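You operate a simulated robot arm through the tools that you are given. There is no shell and no other tool.

The job below is to be done with a simulated robot arm. You get a single attempt, and the scene is never put back.

JOB
Shut both window leaves, bolt and lock them, and hang the card back.
Fine: the leaf with the bolt first; the blue card hangs under the handle; fingers clear of the frame; the heater stays off.

The check looks at the end state, three seconds after you hand in, the way a careful person would. Anything else that was tipped, shoved, dropped, spilled or broken makes it a failure.

ROBOT AND FRAMES
A 6-joint arm with a two-finger gripper, fixed in place. Base frame: the origin is at the foot of the arm, x ahead of it, y to its left, z up. Lengths are in m, angles in rad, forces in N, time in s.
With the tool pointing down near the work surface it reaches from about 0.22 to 0.96 m from the base axis. Its first joint turns from -2.897 to 2.897 rad. Payload 3.43 kg.
The TCP is the grasp point between the finger pads, 0.02 m short of the fingertips. In the tool frame z runs along the fingers and y along their closing line. The gripper opens to 0.19 m. The gripper's body begins 0.248 m behind the TCP.
Orientation is that of the tool frame in the base frame, as a unit quaternion [x, y, z, w]. With the fingers straight down and closing along the base's y, the tool's x points along the base's -x, its y along +y and its z along -z.

CONTROLS
- The arm moves only by the tool arm_command. Its argument "moves" is a list of rows, each a list of 7 numbers: the shift along the tool's x, y, z in units of 300 mm (1.0 is 300 mm), then the turn, a rotation vector about the tool's x, y, z in units of 90 degrees (1.0 is 90 degrees), then the finger opening in m, from 0 to 0.19. In form: [[dx, dy, dz, wx, wy, wz, jaw], ...]. A call has 1 to 20 rows; each row is the pose to reach, as a shift and turn from the pose commanded when the call began, along the tool's axes at that moment. A call with a number of a shift or a turn outside -1 to 1 is refused whole. Rows are played at 5 a second. More than 0.05 m and 0.15 rad between two rows, or a gripper value outside its range, and nothing of the call is played. Where a pose cannot be reached the arm comes as near as it can. A force on the tool above 90 N (or 10 N above the force at the start of the call, whichever is more), or a blocked arm, ends the call early, and 0.2 s more pass. Each finger travels about 0.153 m/s and halts on what it meets, pressing with about 23 N; the grip force reading is that of the motor and also rises with nothing between the fingers. The clock runs only during rows and for 0.2 s after the last one: add rows that repeat a pose to give the fingers time. The reply holds the time, the measured pose of the TCP, the force on the tool along the base axes, the opening and the grip force, in the units named above and with some noise, with the torque about the TCP (base axes, N m) and any sound that the robot's microphone picked up.
- Cameras (640 x 400 px; columns grow to the right, rows downward): "scene" is fixed at [0.221, 0.5002, 1.6695]; the picture's right is [-0.61, -0.80, 0.00], its down [-0.38, 0.29, -0.88] and it looks along [0.70, -0.53, -0.48] (base axes); focal length 241 px, centre (320, 200). "wrist" rides on the gripper at [0.07, -0.008, -0.288] in the tool frame; the picture's right is [0.12, 0.99, 0.00], its down [-0.96, 0.12, -0.25] and it looks along [-0.25, 0.03, 0.97] (tool axes); focal length 261 px, centre (320, 200). There is no depth. A picture from a camera that has moved, and an enlarged one, comes with that camera's place and axes in the base frame and with its lens.
- snapshot(camera): a new picture of that camera. It takes no simulated time.
- move_column(by): slides the trunk up (or, below 0, down) by that many m; the arm rides with it, the base frame stays. It gives what a move gives, with no picture.
- inspect(camera, box): a new picture of the part [left, top, right, bottom] of that camera's present view, enlarged. It takes no simulated time.
- job_done(): hands the job in; it is judged then, once.

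Places have to be worked out from the pictures, the camera data and where the tool is seen. Open the gripper and draw the arm clear of the work before you hand the job in, unless the task says otherwise.

The tools are called after "Emit:" as name(argument=value, ...) on one line, values as JSON. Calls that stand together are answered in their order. arm_command: Moves the arm, as the interface text tells. Its arguments: {"type":"object","properties":{"moves":{"type":"array","items":{"type":"array","items":{"type":"number"}}}},"required":["moves"]} The other tools are called the same way: move_column (by) slides the trunk up or down; snapshot (camera) takes a picture; inspect (camera, box) takes an enlarged picture of a part of a camera's view; job_done () hands the job in.

At the start:

```text
clock: 0.0
eef_pos: [0.5749, -0.2331, 1.5453]
tool_rot: [-0.001, 1.0, 0.0, 0.0]
ft_force: [-0.2, 0.4, 1.1]
wrist_torque: [-0.02, 0.0, 0.01]
opening: 0.1899
gripper_force: 0.0
trunk travel left (down, up): [-0.375, 0.065]
```

scene: 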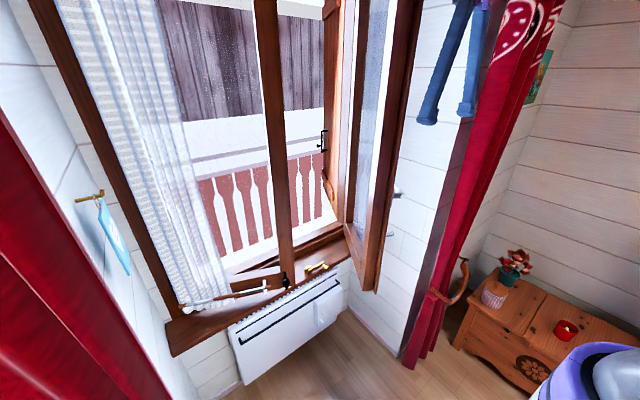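
wrist: 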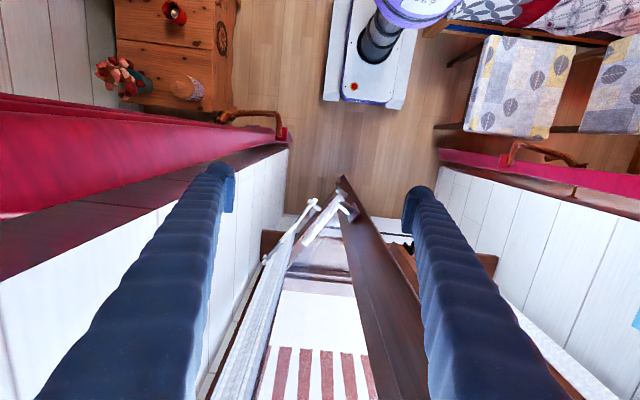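

I begin by looking more closely at the scene: a window with one leaf standing open (right) and another leaf on the left with a curtain, a blue card on a hook at left, and a brass piece on the sill. I enlarge several parts to understand them.

Emit:
inspect(camera="scene", box=[200, 240, 400, 365])

Emit:
inspect(camera="scene", box=[40, 160, 240, 285])

Emit:
inspect(camera="scene", box=[300, 60, 500, 185])

Emit:
inspect(camera="scene", box=[300, 150, 500, 275])

Emit:
inspect(camera="scene", box=[220, 0, 420, 125])

Emit:
inspect(camera="wrist", box=[200, 120, 460, 400])

```text
3.20 times, centred on (300, 302) of scene
camera zoom: at [0.221, 0.5002, 1.6695], right [-0.61, -0.8, 0.0], down [-0.38, 0.29, -0.88], along [0.7, -0.53, -0.48], focal length 770 px, centre (384, -128)
```

zoom: 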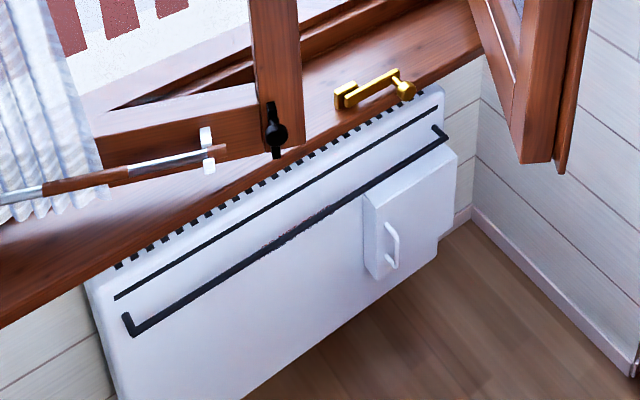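

```text
3.20 times, centred on (140, 222) of scene
camera zoom: at [0.221, 0.5002, 1.6695], right [-0.61, -0.8, 0.0], down [-0.38, 0.29, -0.88], along [0.7, -0.53, -0.48], focal length 770 px, centre (896, 128)
```

zoom: 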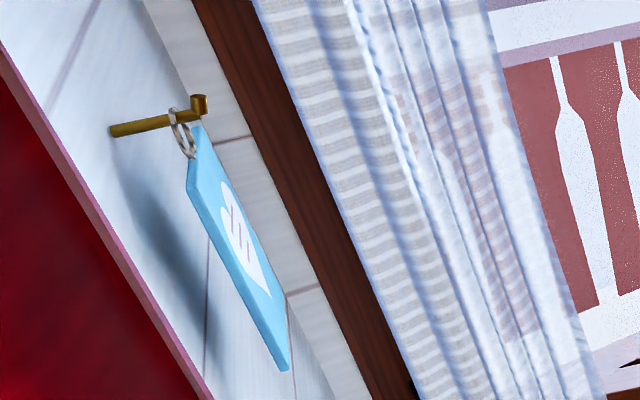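

```text
3.20 times, centred on (400, 122) of scene
camera zoom: at [0.221, 0.5002, 1.6695], right [-0.61, -0.8, 0.0], down [-0.38, 0.29, -0.88], along [0.7, -0.53, -0.48], focal length 770 px, centre (64, 448)
```

zoom: 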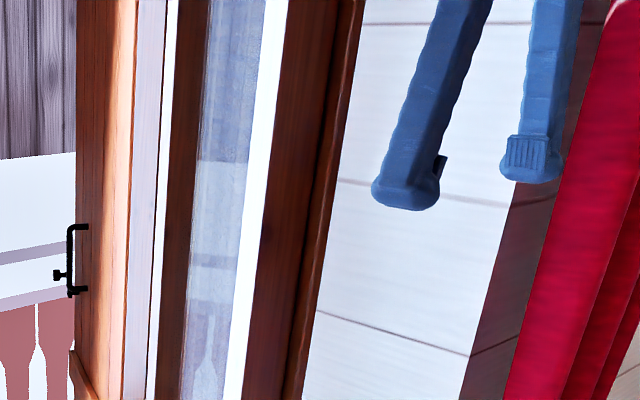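

```text
3.20 times, centred on (400, 212) of scene
camera zoom: at [0.221, 0.5002, 1.6695], right [-0.61, -0.8, 0.0], down [-0.38, 0.29, -0.88], along [0.7, -0.53, -0.48], focal length 770 px, centre (64, 160)
```

zoom: 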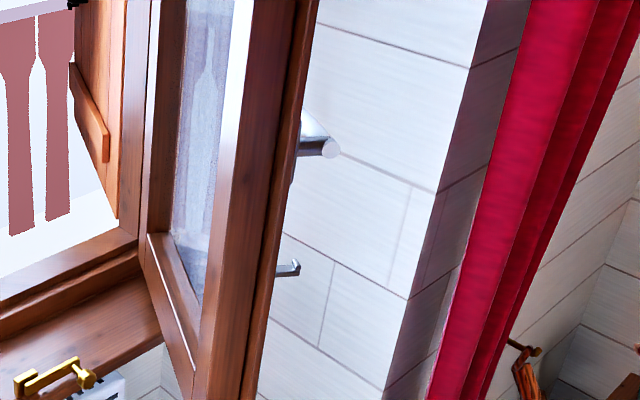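

```text
3.20 times, centred on (320, 62) of scene
camera zoom: at [0.221, 0.5002, 1.6695], right [-0.61, -0.8, 0.0], down [-0.38, 0.29, -0.88], along [0.7, -0.53, -0.48], focal length 770 px, centre (320, 640)
```

zoom: 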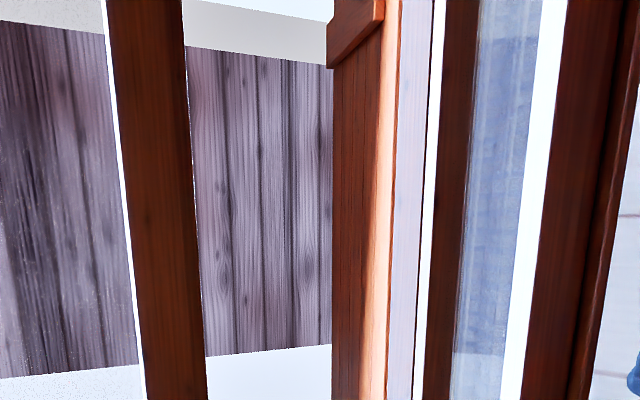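

```text
1.43 times, centred on (330, 260) of wrist
camera zoom: at [0.5032, -0.2415, 1.8334], right [-0.12, 0.99, 0.0], down [0.96, 0.12, 0.25], along [0.25, 0.03, -0.97], focal length 372 px, centre (306, 114)
```

zoom: 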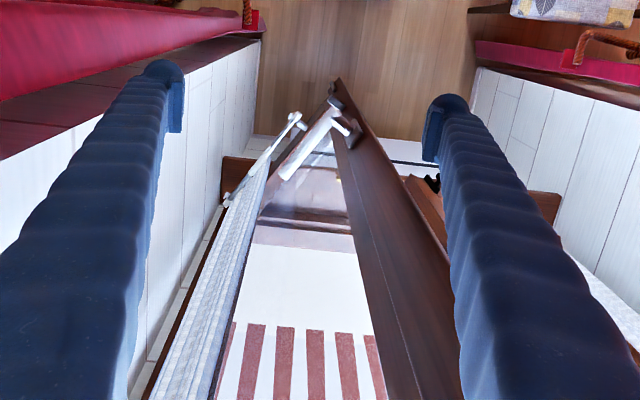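

The right leaf stands about 70° open with a silver handle and a small hook near (0.66, -0.17, 1.27); the left leaf (black bolt near (0.91, 0.17, 0.85)) is ajar; the card hangs on a side-wall hook near (0.86, 0.61, 1.3). I draw the arm back from the leaf and tilt the tool forward 45° to get a better look at things.

Emit:
arm_command(moves=[[0.12, 0, 0, 0, 0, 0, 0.19], [0.24, 0, 0, 0, 0, 0, 0.19], [0.36, 0, 0, 0, 0, 0, 0.19], [0.48, 0.05, 0, 0, 0, 0, 0.19], [0.58, 0.15, 0, 0, -0.08, 0, 0.19], [0.6, 0.27, 0, 0, -0.16, 0, 0.19], [0.6, 0.4, 0, 0, -0.24, 0, 0.19], [0.6, 0.5, 0, 0, -0.32, 0, 0.19], [0.6, 0.6, 0, 0, -0.4, 0, 0.19], [0.6, 0.7, 0, 0, -0.48, 0, 0.19]])

Emit:
snapshot(camera="wrist")

Emit:
snapshot(camera="scene")

```text
clock: 1.5
eef_pos: [0.4142, -0.1583, 1.4609]
tool_rot: [0.006, 0.998, 0.053, 0.038]
ft_force: [0.8, 0.4, -0.4]
wrist_torque: [0.05, -0.18, 0.0]
opening: 0.1901
gripper_force: 0.1
trunk travel left (down, up): [-0.375, 0.065]
stopped in row 7: the arm was blocked; the commanded pose is now the measured one
```

```text
taken
camera wrist: at [0.3199, -0.1952, 1.7387], right [-0.11, 0.99, 0.1], down [0.94, 0.07, 0.33], along [0.32, 0.13, -0.94], focal length 261 px, centre (320, 200)
```

wrist: 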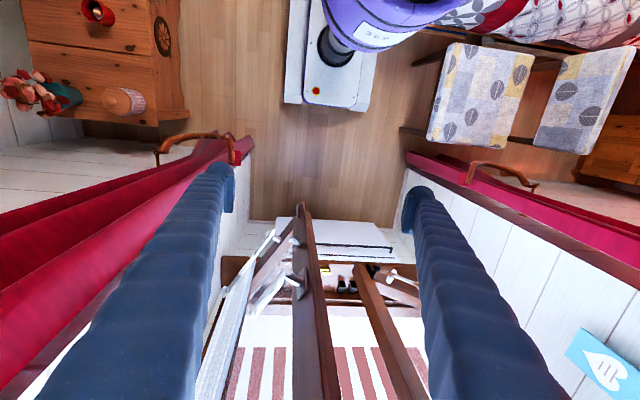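

```text
taken
```

scene: 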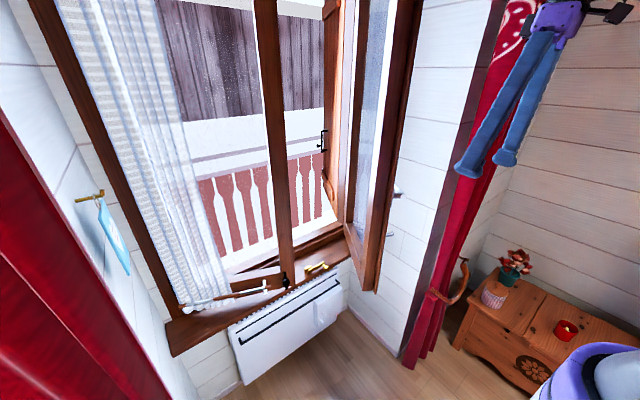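

The arm stopped because of its own joint range, with no contact force. I zoom into the wrist view, which now shows the space between the leaves.

Emit:
inspect(camera="wrist", box=[230, 200, 430, 325])

Emit:
inspect(camera="wrist", box=[500, 280, 640, 400])

```text
3.20 times, centred on (330, 262) of wrist
camera zoom: at [0.3199, -0.1952, 1.7387], right [-0.11, 0.99, 0.1], down [0.94, 0.07, 0.33], along [0.32, 0.13, -0.94], focal length 834 px, centre (288, 0)
```

zoom: 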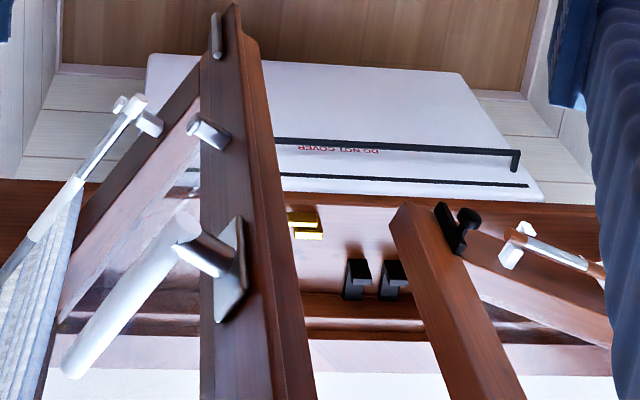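

```text
3.33 times, centred on (570, 340) of wrist
camera zoom: at [0.3199, -0.1952, 1.7387], right [-0.11, 0.99, 0.1], down [0.94, 0.07, 0.33], along [0.32, 0.13, -0.94], focal length 869 px, centre (-513, -267)
```

zoom: 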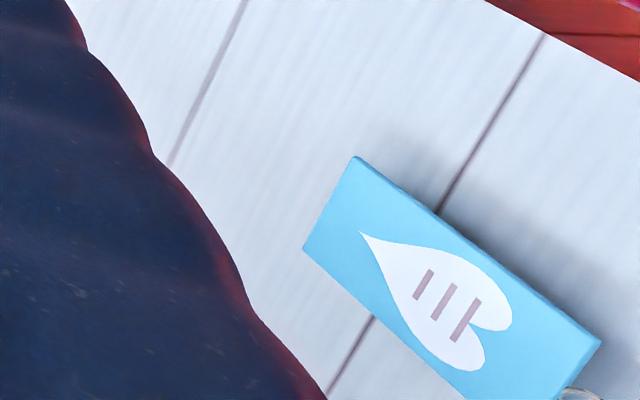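

I can make out the right leaf's lever handle, a small hook below it, the black bolt on the left leaf's stile, two black keepers on the frame sill, and a brass item on the sill. I lower the trunk to see these parts from nearer.

Emit:
move_column(by=-0.25)

Emit:
snapshot(camera="wrist")

```text
clock: 4.0
eef_pos: [0.4157, -0.1583, 1.2092]
tool_rot: [0.006, 0.998, 0.054, 0.037]
ft_force: [0.3, -0.3, 0.5]
wrist_torque: [0.01, 0.01, 0.03]
opening: 0.19
gripper_force: 0.0
trunk travel left (down, up): [-0.125, 0.315]
```

```text
taken
camera wrist: at [0.3216, -0.1953, 1.4877], right [-0.11, 0.99, 0.1], down [0.94, 0.07, 0.33], along [0.32, 0.13, -0.94], focal length 261 px, centre (320, 200)
```

wrist: 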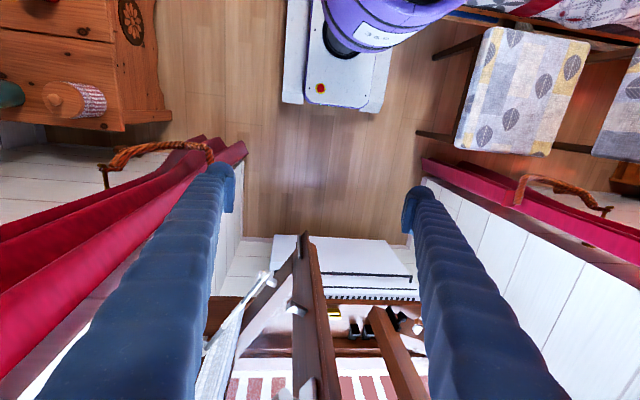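

The view is similar from lower down. I now shift sideways to between the leaves (y ≈ 0.1) while tilting the tool forward so the camera looks at the window.

Emit:
arm_command(moves=[[-0.03, 0.12, 0.01, 0, -0.05, 0, 0.19], [-0.06, 0.25, 0.02, 0, -0.1, 0, 0.19], [-0.1, 0.38, 0.03, 0, -0.16, 0, 0.19], [-0.13, 0.5, 0.04, 0, -0.22, 0, 0.19], [-0.16, 0.62, 0.05, 0, -0.29, 0, 0.19], [-0.2, 0.74, 0.06, 0, -0.36, 0, 0.19], [-0.22, 0.86, 0.06, 0, -0.43, 0, 0.19], [-0.24, 0.86, 0.04, 0, -0.5, 0, 0.19], [-0.26, 0.86, 0.02, 0, -0.57, 0, 0.19], [-0.28, 0.86, 0.0, 0, -0.64, 0, 0.19]])

Emit:
snapshot(camera="wrist")

Emit:
snapshot(camera="scene")

```text
clock: 6.2
eef_pos: [0.5228, 0.1172, 1.3077]
tool_rot: [0.031, 0.86, 0.039, 0.509]
ft_force: [0.7, 0.3, -0.5]
wrist_torque: [-0.02, 0.04, 0.0]
opening: 0.1898
gripper_force: 0.0
out of reach, approached as far as the arm can: row 8, 9, 10
trunk travel left (down, up): [-0.125, 0.315]
```

```text
taken
camera wrist: at [0.2351, 0.1047, 1.3846], right [-0.04, 1.0, -0.01], down [0.25, 0.02, 0.97], along [0.97, 0.04, -0.25], focal length 261 px, centre (320, 200)
```

wrist: 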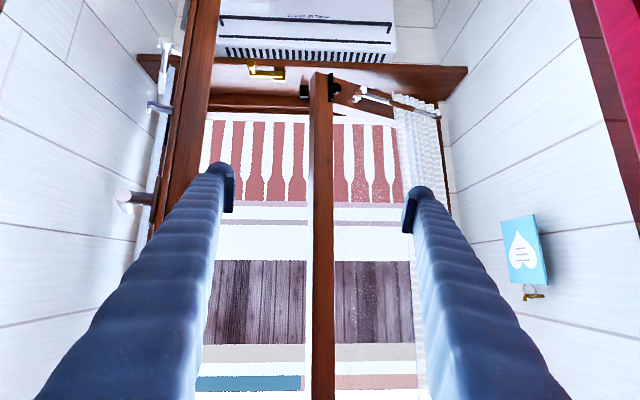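

```text
taken
```

scene: 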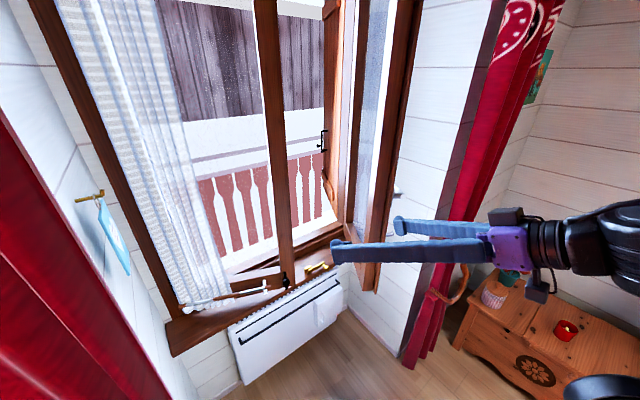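

This view (image down is world up) shows everything well. I zoom into the handle and hook on the right leaf, the bolt area, the brass piece and the card.

Emit:
inspect(camera="wrist", box=[230, 50, 450, 188])

Emit:
inspect(camera="wrist", box=[100, 0, 240, 240])

Emit:
inspect(camera="wrist", box=[470, 190, 600, 320])

Emit:
inspect(camera="wrist", box=[240, 60, 350, 130])

```text
2.90 times, centred on (340, 119) of wrist
camera zoom: at [0.2351, 0.1047, 1.3846], right [-0.04, 1.0, -0.01], down [0.25, 0.02, 0.97], along [0.97, 0.04, -0.25], focal length 756 px, centre (262, 435)
```

zoom: 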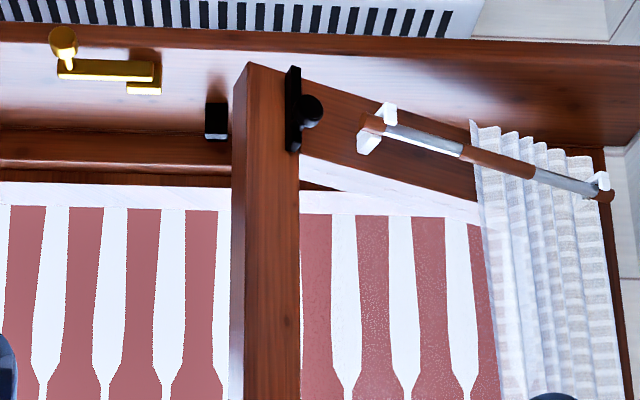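

```text
1.67 times, centred on (170, 120) of wrist
camera zoom: at [0.2351, 0.1047, 1.3846], right [-0.04, 1.0, -0.01], down [0.25, 0.02, 0.97], along [0.97, 0.04, -0.25], focal length 434 px, centre (570, 333)
```

zoom: 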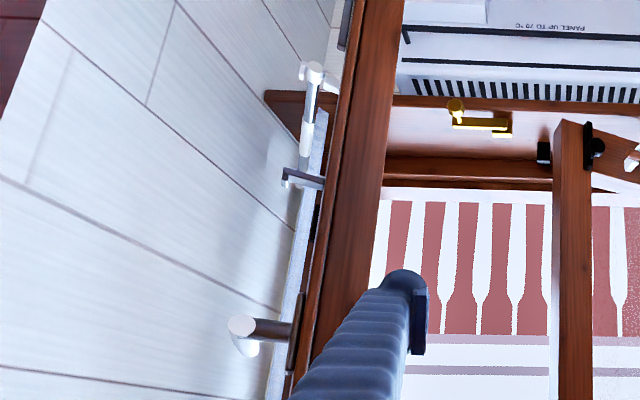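

```text
3.08 times, centred on (535, 255) of wrist
camera zoom: at [0.2351, 0.1047, 1.3846], right [-0.04, 1.0, -0.01], down [0.25, 0.02, 0.97], along [0.97, 0.04, -0.25], focal length 802 px, centre (-342, 31)
```

zoom: 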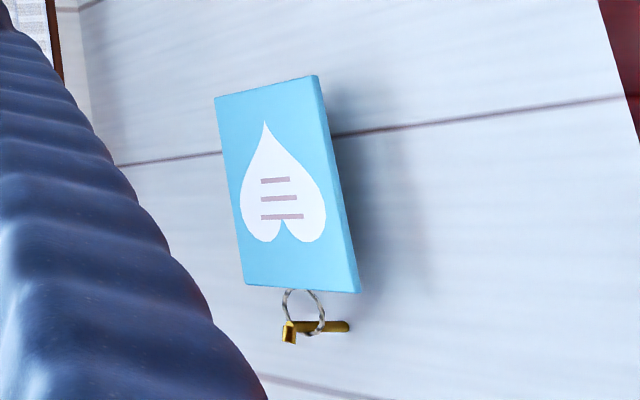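

```text
5.71 times, centred on (295, 95) of wrist
camera zoom: at [0.2351, 0.1047, 1.3846], right [-0.04, 1.0, -0.01], down [0.25, 0.02, 0.97], along [0.97, 0.04, -0.25], focal length 1489 px, centre (463, 800)
```

zoom: 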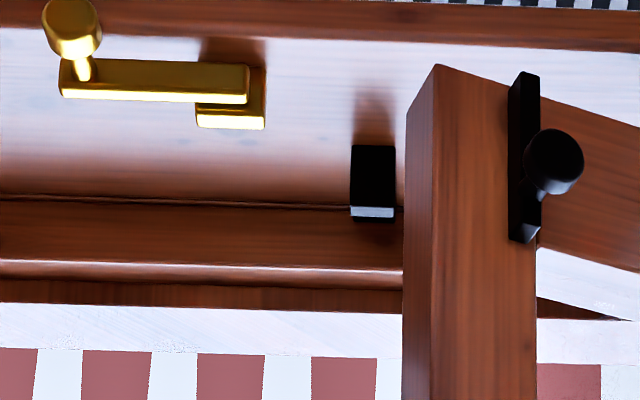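

The zooms are rendered sharply, so I zoom in much tighter on the brass piece, keepers, bolt and hook from both cameras.

Emit:
inspect(camera="wrist", box=[245, 60, 293, 90])

Emit:
inspect(camera="wrist", box=[295, 68, 351, 103])

Emit:
inspect(camera="scene", box=[296, 254, 344, 284])

Emit:
inspect(camera="scene", box=[262, 265, 310, 295])

Emit:
inspect(camera="wrist", box=[110, 170, 174, 234])

Emit:
inspect(camera="wrist", box=[130, 10, 210, 130])

Emit:
inspect(camera="wrist", box=[510, 275, 558, 305])

Emit:
inspect(camera="scene", box=[68, 180, 116, 210])

```text
13.33 times, centred on (269, 75) of wrist
camera zoom: at [0.2351, 0.1047, 1.3846], right [-0.04, 1.0, -0.01], down [0.25, 0.02, 0.97], along [0.97, 0.04, -0.25], focal length 3475 px, centre (1000, 1867)
```

zoom: 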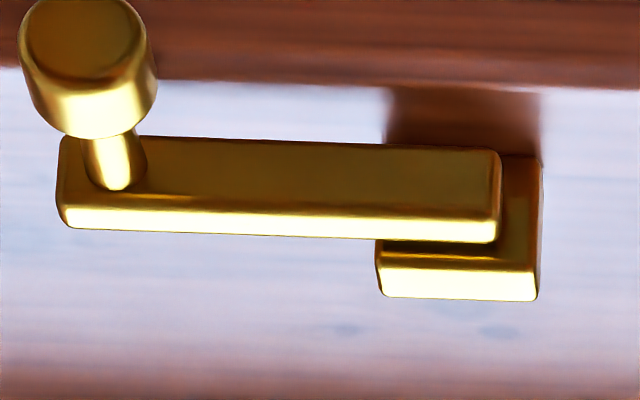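

```text
11.43 times, centred on (323, 86) of wrist
camera zoom: at [0.2351, 0.1047, 1.3846], right [-0.04, 1.0, -0.01], down [0.25, 0.02, 0.97], along [0.97, 0.04, -0.25], focal length 2979 px, centre (286, 1509)
```

zoom: 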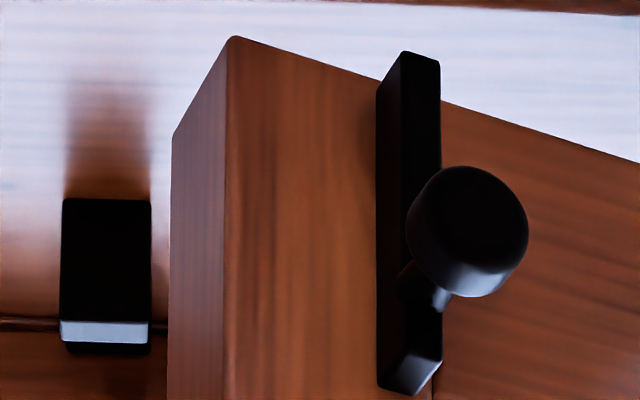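

```text
13.33 times, centred on (320, 269) of scene
camera zoom: at [0.221, 0.5002, 1.6695], right [-0.61, -0.8, 0.0], down [-0.38, 0.29, -0.88], along [0.7, -0.53, -0.48], focal length 3208 px, centre (320, -720)
```

zoom: 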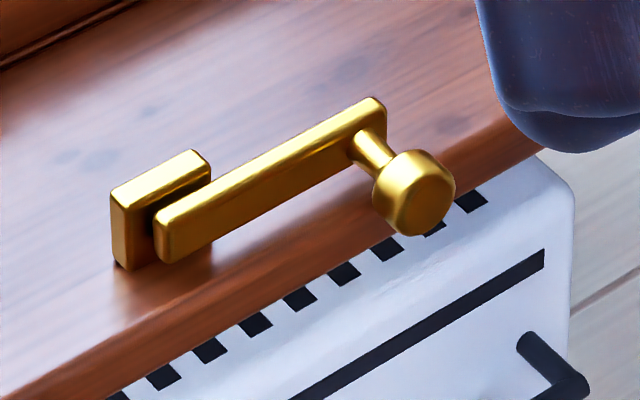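

```text
13.33 times, centred on (286, 280) of scene
camera zoom: at [0.221, 0.5002, 1.6695], right [-0.61, -0.8, 0.0], down [-0.38, 0.29, -0.88], along [0.7, -0.53, -0.48], focal length 3208 px, centre (773, -867)
```

zoom: 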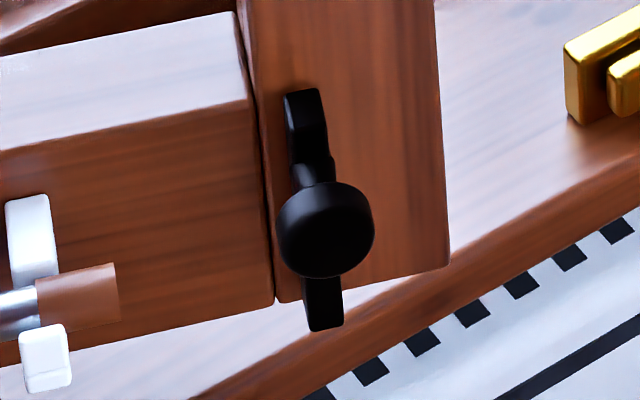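

```text
6.25 times, centred on (142, 202) of wrist
camera zoom: at [0.2351, 0.1047, 1.3846], right [-0.04, 1.0, -0.01], down [0.25, 0.02, 0.97], along [0.97, 0.04, -0.25], focal length 1629 px, centre (1432, 188)
```

zoom: 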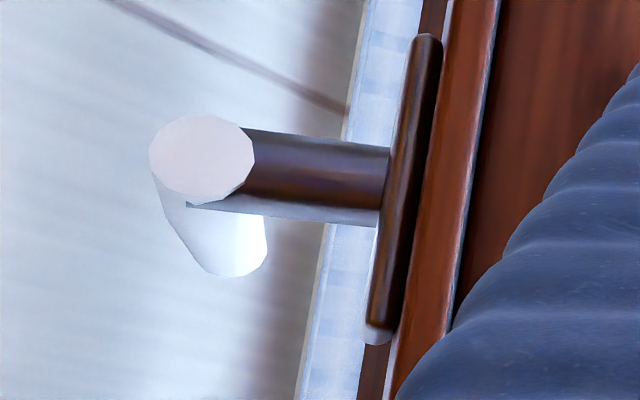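

```text
3.33 times, centred on (170, 70) of wrist
camera zoom: at [0.2351, 0.1047, 1.3846], right [-0.04, 1.0, -0.01], down [0.25, 0.02, 0.97], along [0.97, 0.04, -0.25], focal length 869 px, centre (820, 633)
```

zoom: 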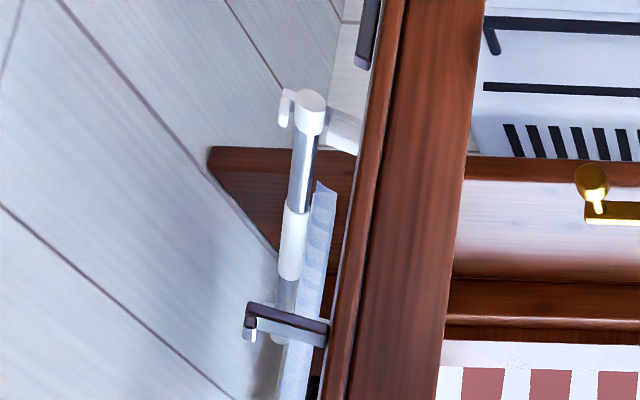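

```text
13.33 times, centred on (534, 290) of wrist
camera zoom: at [0.2351, 0.1047, 1.3846], right [-0.04, 1.0, -0.01], down [0.25, 0.02, 0.97], along [0.97, 0.04, -0.25], focal length 3475 px, centre (-2533, -1000)
```

zoom: 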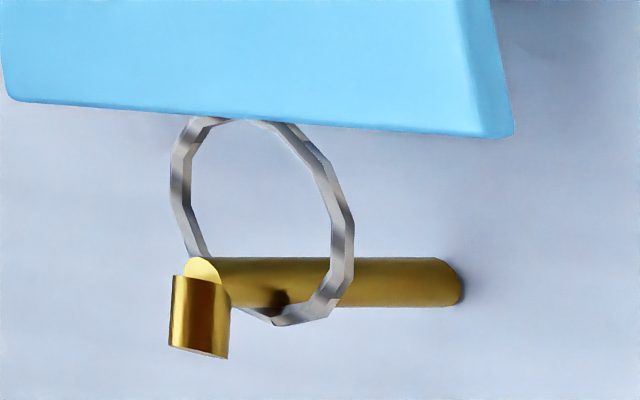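

```text
13.33 times, centred on (92, 195) of scene
camera zoom: at [0.221, 0.5002, 1.6695], right [-0.61, -0.8, 0.0], down [-0.38, 0.29, -0.88], along [0.7, -0.53, -0.48], focal length 3208 px, centre (3360, 267)
```

zoom: 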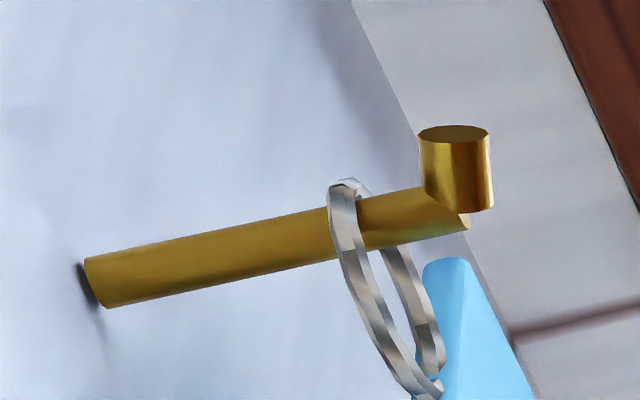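

Distances computed: the left leaf's free bottom corner is near (0.92, 0.11, 0.79) so it is about 22° ajar; bolt knob near (0.889, 0.175, 0.875); brass sill latch from (0.98, 0.0) to its knob at (0.937, -0.087, 0.76). I move forward between the leaves and level the tool to look at the keepers and sill closer.

Emit:
arm_command(moves=[[0.016, -0.026, 0.095, 0, -0.04, -0.01, 0.19], [0.033, -0.052, 0.19, 0, -0.08, -0.02, 0.19], [0.05, -0.078, 0.285, 0, -0.12, -0.03, 0.19], [0.066, -0.104, 0.38, 0, -0.16, -0.04, 0.19], [0.083, -0.13, 0.475, 0, -0.2, -0.05, 0.19], [0.1, -0.155, 0.57, 0, -0.24, -0.06, 0.19], [0.116, -0.18, 0.665, 0, -0.28, -0.07, 0.19], [0.132, -0.207, 0.76, 0, -0.32, -0.07, 0.19]])

Emit:
snapshot(camera="wrist")

Emit:
snapshot(camera="scene")

```text
clock: 8.1
eef_pos: [0.8187, 0.0943, 1.2322]
tool_rot: [-0.022, 0.718, -0.03, 0.695]
ft_force: [0.8, -0.1, -0.6]
wrist_torque: [-0.03, -0.13, 0.06]
opening: 0.1895
gripper_force: 0.1
out of reach, approached as far as the arm can: row 1, 2, 3, 4, 5, 6, 7, 8
trunk travel left (down, up): [-0.125, 0.315]
```

```text
taken
camera wrist: at [0.5276, 0.0851, 1.1721], right [0.01, 0.98, -0.19], down [-0.22, 0.19, 0.96], along [0.98, 0.04, 0.21], focal length 261 px, centre (320, 200)
```

wrist: 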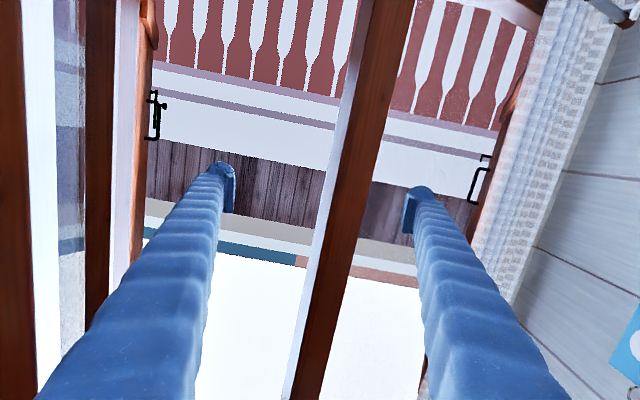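

```text
taken
```

scene: 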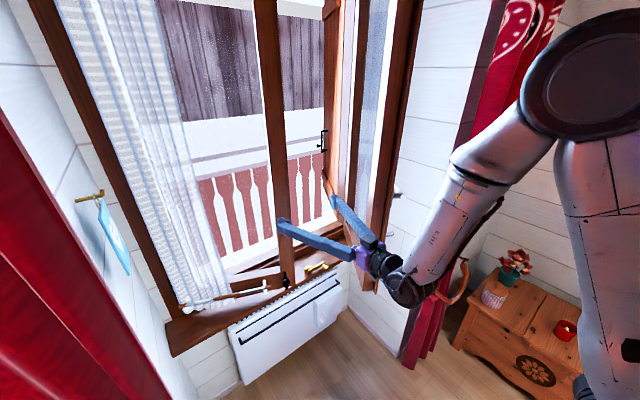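

The arm is now level at (0.82, 0.09, 1.23), pointing at the gap, camera below the fingers. I roll the tool about its axis by 180° in two calls so the camera sits above the fingers and looks slightly down, which suits the bolt and latch work better.

Emit:
arm_command(moves=[[0, 0, 0, 0, 0, 0.09, 0.19], [0, 0, 0, 0, 0, 0.18, 0.19], [0, 0, 0, 0, 0, 0.27, 0.19], [0, 0, 0, 0, 0, 0.36, 0.19], [0, 0, 0, 0, 0, 0.45, 0.19], [0, 0, 0, 0, 0, 0.54, 0.19], [0, 0, 0, 0, 0, 0.63, 0.19], [0, 0, 0, 0, 0, 0.72, 0.19], [0, 0, 0, 0, 0, 0.81, 0.19], [0, 0, 0, 0, 0, 0.9, 0.19], [0, 0, 0, 0, 0, 0.98, 0.19]])

```text
clock: 10.4
eef_pos: [0.8151, 0.0943, 1.2363]
tool_rot: [-0.023, 0.717, -0.029, 0.696]
ft_force: [-0.1, 0.1, 0.2]
wrist_torque: [0.0, -0.02, 0.02]
opening: 0.1901
gripper_force: 0.0
out of reach, approached as far as the arm can: row 1, 2, 3, 4, 5, 6, 7, 8, 9, 10, 11
trunk travel left (down, up): [-0.125, 0.315]
```

The roll was not executed, probably because the last commanded position itself was out of reach. I move a little forward, to where the pose should be reachable, and try a small counter-roll.

Emit:
arm_command(moves=[[0, 0, 0.1, 0, 0, -0.03, 0.19], [0, 0, 0.2, 0, 0, -0.05, 0.19], [0, 0, 0.2, 0, 0, -0.05, 0.19]])

```text
clock: 11.2
eef_pos: [0.8765, 0.0967, 1.2343]
tool_rot: [-0.047, 0.716, -0.062, 0.694]
ft_force: [-0.1, -0.6, -0.2]
wrist_torque: [0.02, 0.02, -0.01]
opening: 0.19
gripper_force: 0.0
out of reach, approached as far as the arm can: row 2, 3
trunk travel left (down, up): [-0.125, 0.315]
```

The forward move worked and small rolls do too. I now undo the roll error (about +9°) and continue rolling in the positive direction to see how far it goes here.

Emit:
arm_command(moves=[[0, 0, 0, 0, 0, 0.09, 0.19], [0, 0, 0, 0, 0, 0.18, 0.19], [0, 0, 0, 0, 0, 0.27, 0.19], [0, 0, 0, 0, 0, 0.36, 0.19], [0, 0, 0, 0, 0, 0.45, 0.19]])

```text
clock: 12.4
eef_pos: [0.8749, 0.0979, 1.2346]
tool_rot: [-0.012, 0.717, -0.026, 0.697]
ft_force: [0.0, 0.3, 0.3]
wrist_torque: [0.02, -0.03, 0.0]
opening: 0.1899
gripper_force: 0.1
out of reach, approached as far as the arm can: row 2, 3, 4, 5
trunk travel left (down, up): [-0.125, 0.315]
```

Positive roll stops right away (a joint limit), so I try the negative direction.

Emit:
arm_command(moves=[[0, 0, 0, 0, 0, -0.09, 0.19], [0, 0, 0, 0, 0, -0.18, 0.19], [0, 0, 0, 0, 0, -0.27, 0.19], [0, 0, 0, 0, 0, -0.36, 0.19], [0, 0, 0, 0, 0, -0.45, 0.19]])

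```text
clock: 13.7
eef_pos: [0.8731, 0.0974, 1.2357]
tool_rot: [-0.259, 0.668, -0.267, 0.644]
ft_force: [-0.4, -1.0, -0.8]
wrist_torque: [-0.01, -0.01, -0.03]
opening: 0.19
gripper_force: 0.1
trunk travel left (down, up): [-0.125, 0.315]
```

Negative roll works. I continue to the flipped orientation.

Emit:
arm_command(moves=[[0, 0, 0, 0, 0, -0.09, 0.19], [0, 0, 0, 0, 0, -0.18, 0.19], [0, 0, 0, 0, 0, -0.27, 0.19], [0, 0, 0, 0, 0, -0.36, 0.19], [0, 0, 0, 0, 0, -0.45, 0.19], [0, 0, 0, 0, 0, -0.54, 0.19], [0, 0, 0, 0, 0, -0.63, 0.19], [0, 0, 0, 0, 0, -0.72, 0.19], [0, 0, 0, 0, 0, -0.81, 0.19], [0, 0, 0, 0, 0, -0.9, 0.19], [0, 0, 0, 0, 0, -0.98, 0.19]])

Emit:
arm_command(moves=[[0, 0, 0, 0, 0, -0.09, 0.19], [0, 0, 0, 0, 0, -0.18, 0.19], [0, 0, 0, 0, 0, -0.27, 0.19], [0, 0, 0, 0, 0, -0.36, 0.19], [0, 0, 0, 0, 0, -0.45, 0.19], [0, 0, 0, 0, 0, -0.53, 0.19]])

Emit:
snapshot(camera="wrist")

```text
clock: 16.1
eef_pos: [0.8748, 0.0974, 1.235]
tool_rot: [0.652, -0.3, 0.64, -0.275]
ft_force: [0.2, -0.1, 0.7]
wrist_torque: [0.04, 0.0, 0.03]
opening: 0.19
gripper_force: 0.0
trunk travel left (down, up): [-0.125, 0.315]
```

```text
clock: 17.4
eef_pos: [0.8743, 0.098, 1.2344]
tool_rot: [0.717, -0.012, 0.697, 0.007]
ft_force: [-0.7, -0.3, -0.2]
wrist_torque: [-0.01, 0.0, 0.02]
opening: 0.1899
gripper_force: 0.1
trunk travel left (down, up): [-0.125, 0.315]
```

```text
taken
camera wrist: at [0.5882, 0.1132, 1.313], right [-0.02, -0.99, 0.11], down [-0.28, -0.1, -0.96], along [0.96, -0.05, -0.27], focal length 261 px, centre (320, 200)
```

wrist: 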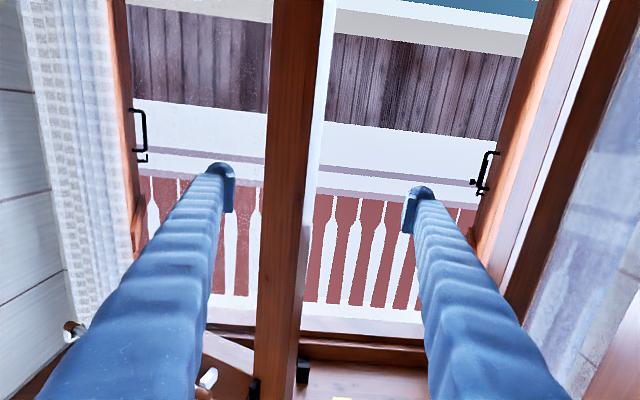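

Now the camera is upright. I zoom on the keepers and bolt from this angle.

Emit:
inspect(camera="wrist", box=[190, 320, 350, 400])

Emit:
inspect(camera="wrist", box=[440, 0, 640, 400])

```text
4.00 times, centred on (270, 360) of wrist
camera zoom: at [0.5882, 0.1132, 1.313], right [-0.02, -0.99, 0.11], down [-0.28, -0.1, -0.96], along [0.96, -0.05, -0.27], focal length 1043 px, centre (520, -440)
```

zoom: 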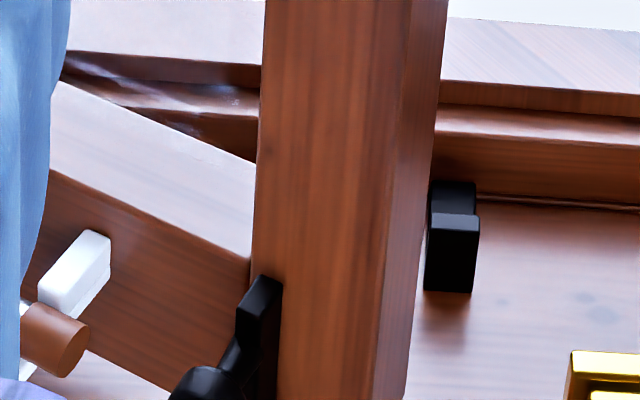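

```text
1.00 times, centred on (540, 200) of wrist (not enlarged: the box is as wide or as high as the picture)
camera zoom: at [0.5882, 0.1132, 1.313], right [-0.02, -0.99, 0.11], down [-0.28, -0.1, -0.96], along [0.96, -0.05, -0.27], focal length 261 px, centre (100, 200)
```

zoom: 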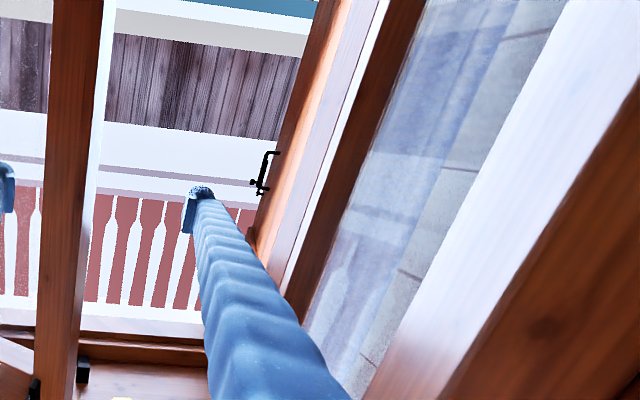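

The keeper is a stepped black cheek on the frame sill. Now I close the fingers and line up at y ≈ 0.15 in front of the left leaf's free stile, before pushing it shut (bolt leaf first).

Emit:
arm_command(moves=[[0, 0, -0.05, 0, 0, 0, 0.13], [0, -0.06, -0.05, 0, 0, 0, 0.07], [0, -0.12, -0.05, 0, 0, 0, 0.02], [0, -0.175, -0.05, 0, 0, 0, 0.0], [0, -0.175, -0.05, 0, 0, 0, 0.0], [0, -0.175, -0.05, 0, 0, 0, 0.0]])

Emit:
snapshot(camera="wrist")

Emit:
inspect(camera="scene", box=[230, 180, 390, 290])

```text
clock: 18.9
eef_pos: [0.8625, 0.1508, 1.2376]
tool_rot: [0.717, -0.01, 0.697, 0.004]
ft_force: [0.0, 0.5, 0.6]
wrist_torque: [0.0, -0.03, -0.03]
opening: 0.0
gripper_force: 23.1
trunk travel left (down, up): [-0.125, 0.315]
```

```text
taken
camera wrist: at [0.5751, 0.1655, 1.3151], right [-0.02, -0.99, 0.11], down [-0.28, -0.1, -0.96], along [0.96, -0.05, -0.27], focal length 261 px, centre (320, 200)
```

wrist: 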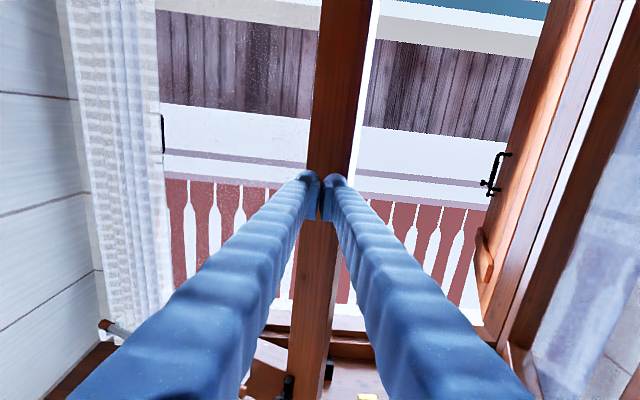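

```text
3.64 times, centred on (310, 235) of scene
camera zoom: at [0.221, 0.5002, 1.6695], right [-0.61, -0.8, 0.0], down [-0.38, 0.29, -0.88], along [0.7, -0.53, -0.48], focal length 875 px, centre (356, 73)
```

zoom: 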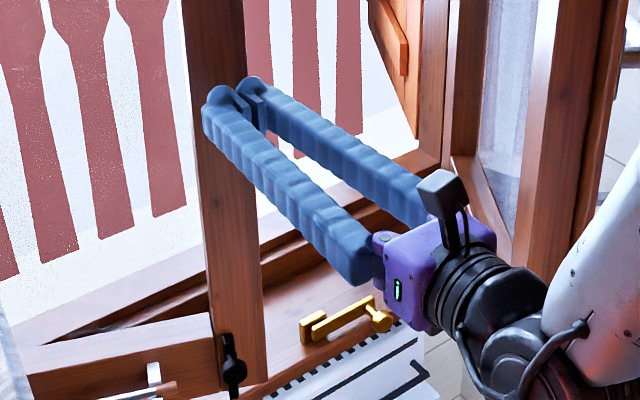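

The fingertips are in front of the stile. I push forward slowly along +x and watch the force.

Emit:
arm_command(moves=[[0, 0, 0.06, 0, 0, 0, 0], [0, 0, 0.12, 0, 0, 0, 0], [0, 0, 0.17, 0, 0, 0, 0], [0, 0, 0.21, 0, 0, 0, 0], [0, 0, 0.25, 0, 0, 0, 0], [0, 0, 0.29, 0, 0, 0, 0], [0, 0, 0.33, 0, 0, 0, 0], [0, 0, 0.37, 0, 0, 0, 0]])

Emit:
snapshot(camera="wrist")

Emit:
snapshot(camera="scene")

```text
clock: 20.6
eef_pos: [0.9708, 0.1485, 1.2325]
tool_rot: [0.717, -0.011, 0.697, 0.005]
ft_force: [0.5, 0.6, 0.6]
wrist_torque: [0.02, -0.03, -0.03]
opening: 0.0001
gripper_force: 22.3
trunk travel left (down, up): [-0.125, 0.315]
```

```text
taken
camera wrist: at [0.6851, 0.163, 1.3112], right [-0.02, -0.99, 0.11], down [-0.28, -0.1, -0.96], along [0.96, -0.05, -0.27], focal length 261 px, centre (320, 200)
```

wrist: 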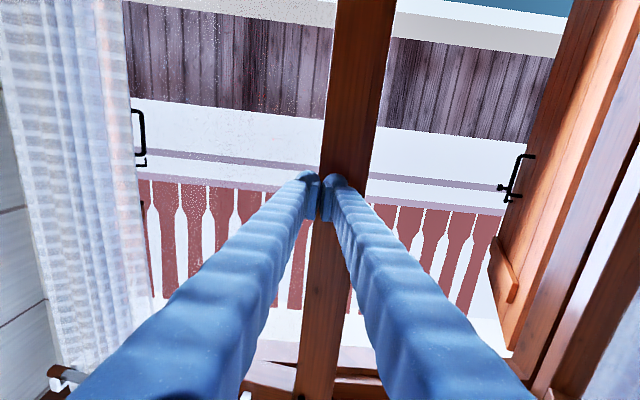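

```text
taken
```

scene: 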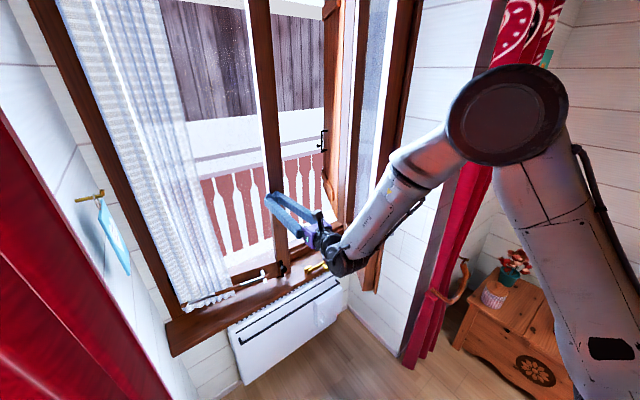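

The leaf is moving with little resistance (fingertips at x ≈ 0.99). I keep pushing in small steps until it seats.

Emit:
arm_command(moves=[[0, 0, 0.03, 0, 0, 0, 0], [0, 0, 0.06, 0, 0, 0, 0], [0, 0, 0.09, 0, 0, 0, 0], [0, 0, 0.12, 0, 0, 0, 0], [0, 0, 0.15, 0, 0, 0, 0], [0, 0, 0.18, 0, 0, 0, 0], [0, 0, 0.21, 0, 0, 0, 0], [0, 0, 0.24, 0, 0, 0, 0]])

Emit:
snapshot(camera="wrist")

Emit:
snapshot(camera="scene")

```text
clock: 22.4
eef_pos: [1.0439, 0.1455, 1.2293]
tool_rot: [0.717, -0.011, 0.697, 0.004]
ft_force: [0.2, -0.7, 0.2]
wrist_torque: [0.02, 0.0, 0.01]
opening: 0.0
gripper_force: 23.2
trunk travel left (down, up): [-0.125, 0.315]
```

```text
taken
camera wrist: at [0.7572, 0.1608, 1.3086], right [-0.02, -0.99, 0.11], down [-0.28, -0.1, -0.96], along [0.96, -0.05, -0.27], focal length 261 px, centre (320, 200)
```

wrist: 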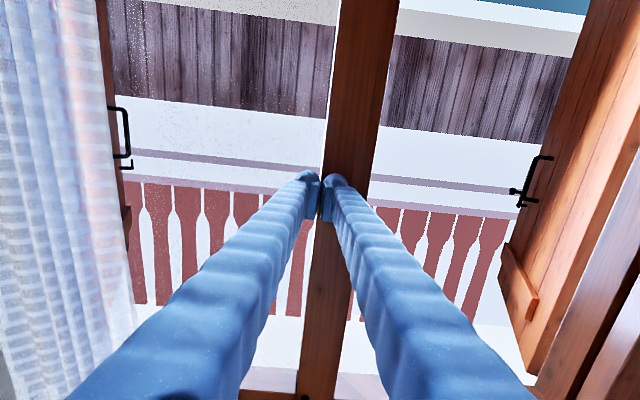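

```text
taken
```

scene: 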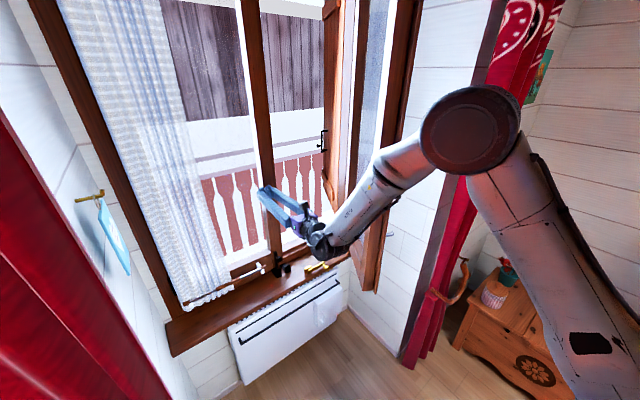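

No seating force yet, and the fingertips are drifting to the left edge of the stile. I zoom in on the lower corner before re-centring on the stile.

Emit:
inspect(camera="scene", box=[250, 235, 330, 285])

Emit:
inspect(camera="scene", box=[235, 170, 315, 220])

```text
8.00 times, centred on (290, 260) of scene
camera zoom: at [0.221, 0.5002, 1.6695], right [-0.61, -0.8, 0.0], down [-0.38, 0.29, -0.88], along [0.7, -0.53, -0.48], focal length 1924 px, centre (560, -280)
```

zoom: 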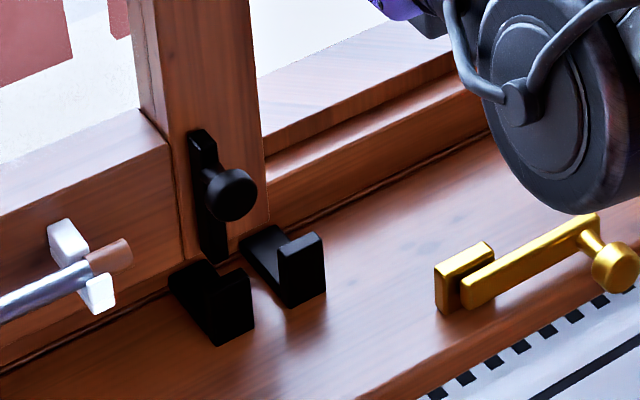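

```text
8.00 times, centred on (275, 195) of scene
camera zoom: at [0.221, 0.5002, 1.6695], right [-0.61, -0.8, 0.0], down [-0.38, 0.29, -0.88], along [0.7, -0.53, -0.48], focal length 1924 px, centre (680, 240)
```

zoom: 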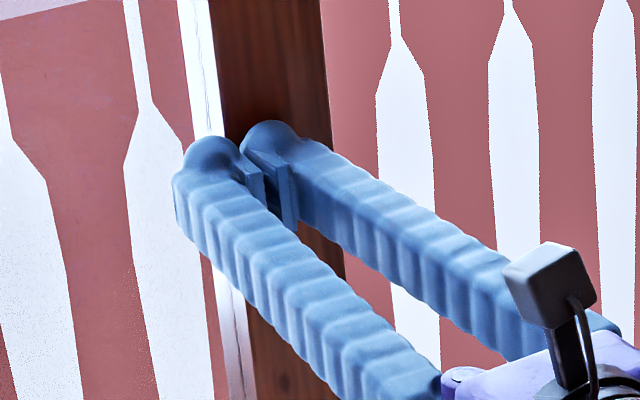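

I see the keeper now: two L-shaped black brackets at y ≈ 0.08 and 0.13, with a gap (y ≈ 0.104) where the bolt bar drops. The leaf still has some 3–4 cm to go, so I re-centre on the stile and push on.

Emit:
arm_command(moves=[[0, 0, -0.04, 0, 0, 0, 0], [0, 0.05, -0.04, 0, 0, 0, 0], [0, 0.1, -0.04, 0, 0, 0, 0], [0, 0.1, 0.0, 0, 0, 0, 0], [0, 0.1, 0.03, 0, 0, 0, 0], [0, 0.1, 0.06, 0, 0, 0, 0], [0, 0.1, 0.08, 0, 0, 0, 0], [0, 0.1, 0.1, 0, 0, 0, 0]])

Emit:
snapshot(camera="wrist")

Emit:
inspect(camera="scene", box=[250, 235, 330, 285])

```text
clock: 23.9
eef_pos: [1.051, 0.1165, 1.2292]
tool_rot: [0.719, -0.013, 0.694, 0.008]
ft_force: [-70.1, -4.5, 7.8]
wrist_torque: [0.19, -0.98, 0.62]
opening: 0.0059
gripper_force: 34.3
trunk travel left (down, up): [-0.125, 0.315]
stopped in row 7: the force on the tool passed its limit at 104 N (the readings are from after the stop); the commanded pose is now the measured one
```

```text
taken
camera wrist: at [0.7647, 0.1341, 1.3108], right [-0.03, -0.99, 0.11], down [-0.29, -0.1, -0.95], along [0.96, -0.06, -0.28], focal length 261 px, centre (320, 200)
```

wrist: 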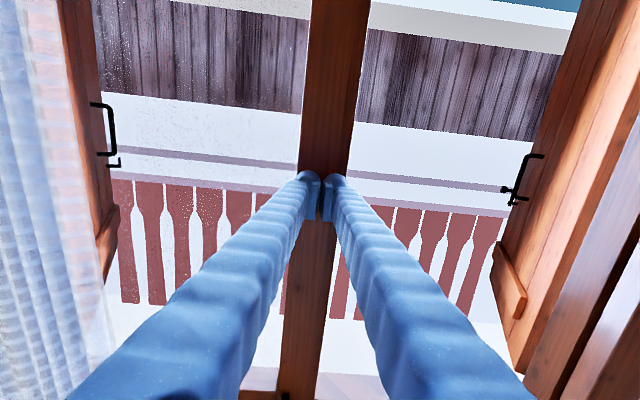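

```text
8.00 times, centred on (290, 260) of scene
camera zoom: at [0.221, 0.5002, 1.6695], right [-0.61, -0.8, 0.0], down [-0.38, 0.29, -0.88], along [0.7, -0.53, -0.48], focal length 1924 px, centre (560, -280)
```

zoom: 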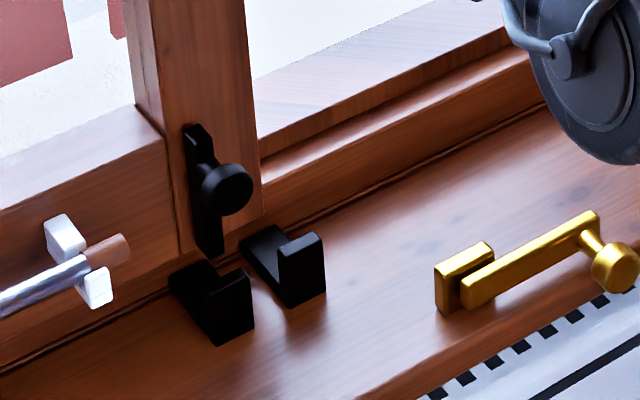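

The left leaf seated firmly (force limit reached at fingertip x ≈ 1.07). I back off at once and look again at the bolt and keepers.

Emit:
arm_command(moves=[[0, 0, -0.04, 0, 0, 0, 0], [0, 0, -0.1, 0, 0, 0, 0], [0, 0, -0.2, 0, 0, 0, 0], [0, 0, -0.33, 0, 0, 0, 0]])

Emit:
inspect(camera="scene", box=[250, 235, 330, 285])

Emit:
snapshot(camera="wrist")

```text
clock: 24.9
eef_pos: [0.961, 0.1208, 1.2281]
tool_rot: [0.721, -0.013, 0.693, 0.008]
ft_force: [1.6, 0.6, -0.6]
wrist_torque: [-0.01, -0.01, 0.03]
opening: 0.0001
gripper_force: 34.0
trunk travel left (down, up): [-0.125, 0.315]
```

```text
8.00 times, centred on (290, 260) of scene
camera zoom: at [0.221, 0.5002, 1.6695], right [-0.61, -0.8, 0.0], down [-0.38, 0.29, -0.88], along [0.7, -0.53, -0.48], focal length 1924 px, centre (560, -280)
```

zoom: 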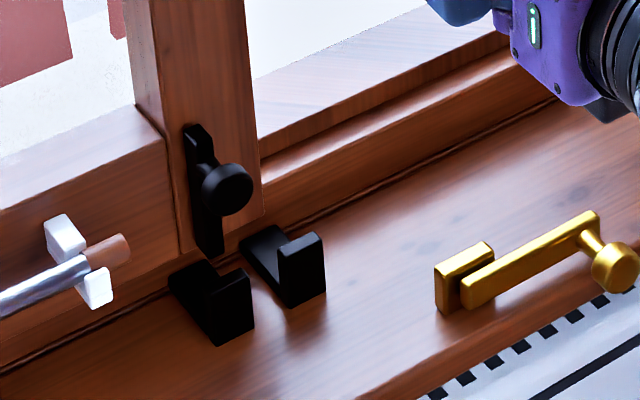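

```text
taken
camera wrist: at [0.6754, 0.1379, 1.3096], right [-0.03, -0.99, 0.11], down [-0.29, -0.1, -0.95], along [0.96, -0.06, -0.29], focal length 261 px, centre (320, 200)
```

wrist: 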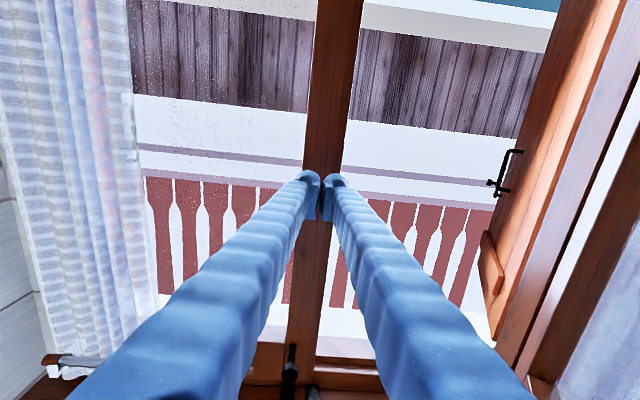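

The leaf stays shut. I lower the trunk the rest of the way to bring the tool towards the bolt.

Emit:
move_column(by=-0.12)

Emit:
snapshot(camera="wrist")

```text
clock: 26.4
eef_pos: [0.9612, 0.1203, 1.1071]
tool_rot: [0.722, -0.014, 0.692, 0.009]
ft_force: [0.5, 0.0, 0.6]
wrist_torque: [-0.02, 0.0, 0.04]
opening: 0.0
gripper_force: 33.8
trunk travel left (down, up): [-0.005, 0.435]
```

```text
taken
camera wrist: at [0.6758, 0.1378, 1.1896], right [-0.03, -0.99, 0.11], down [-0.29, -0.1, -0.95], along [0.96, -0.06, -0.29], focal length 261 px, centre (320, 200)
```

wrist: 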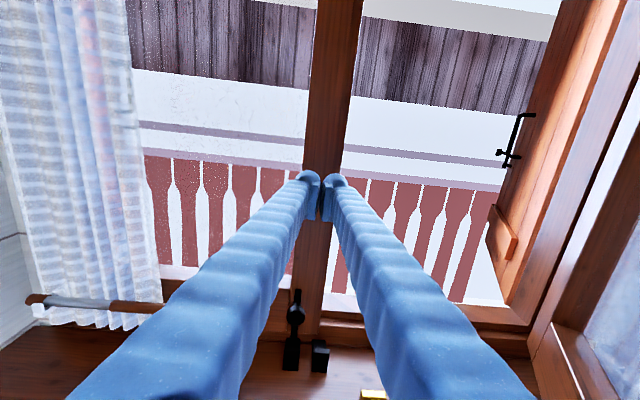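

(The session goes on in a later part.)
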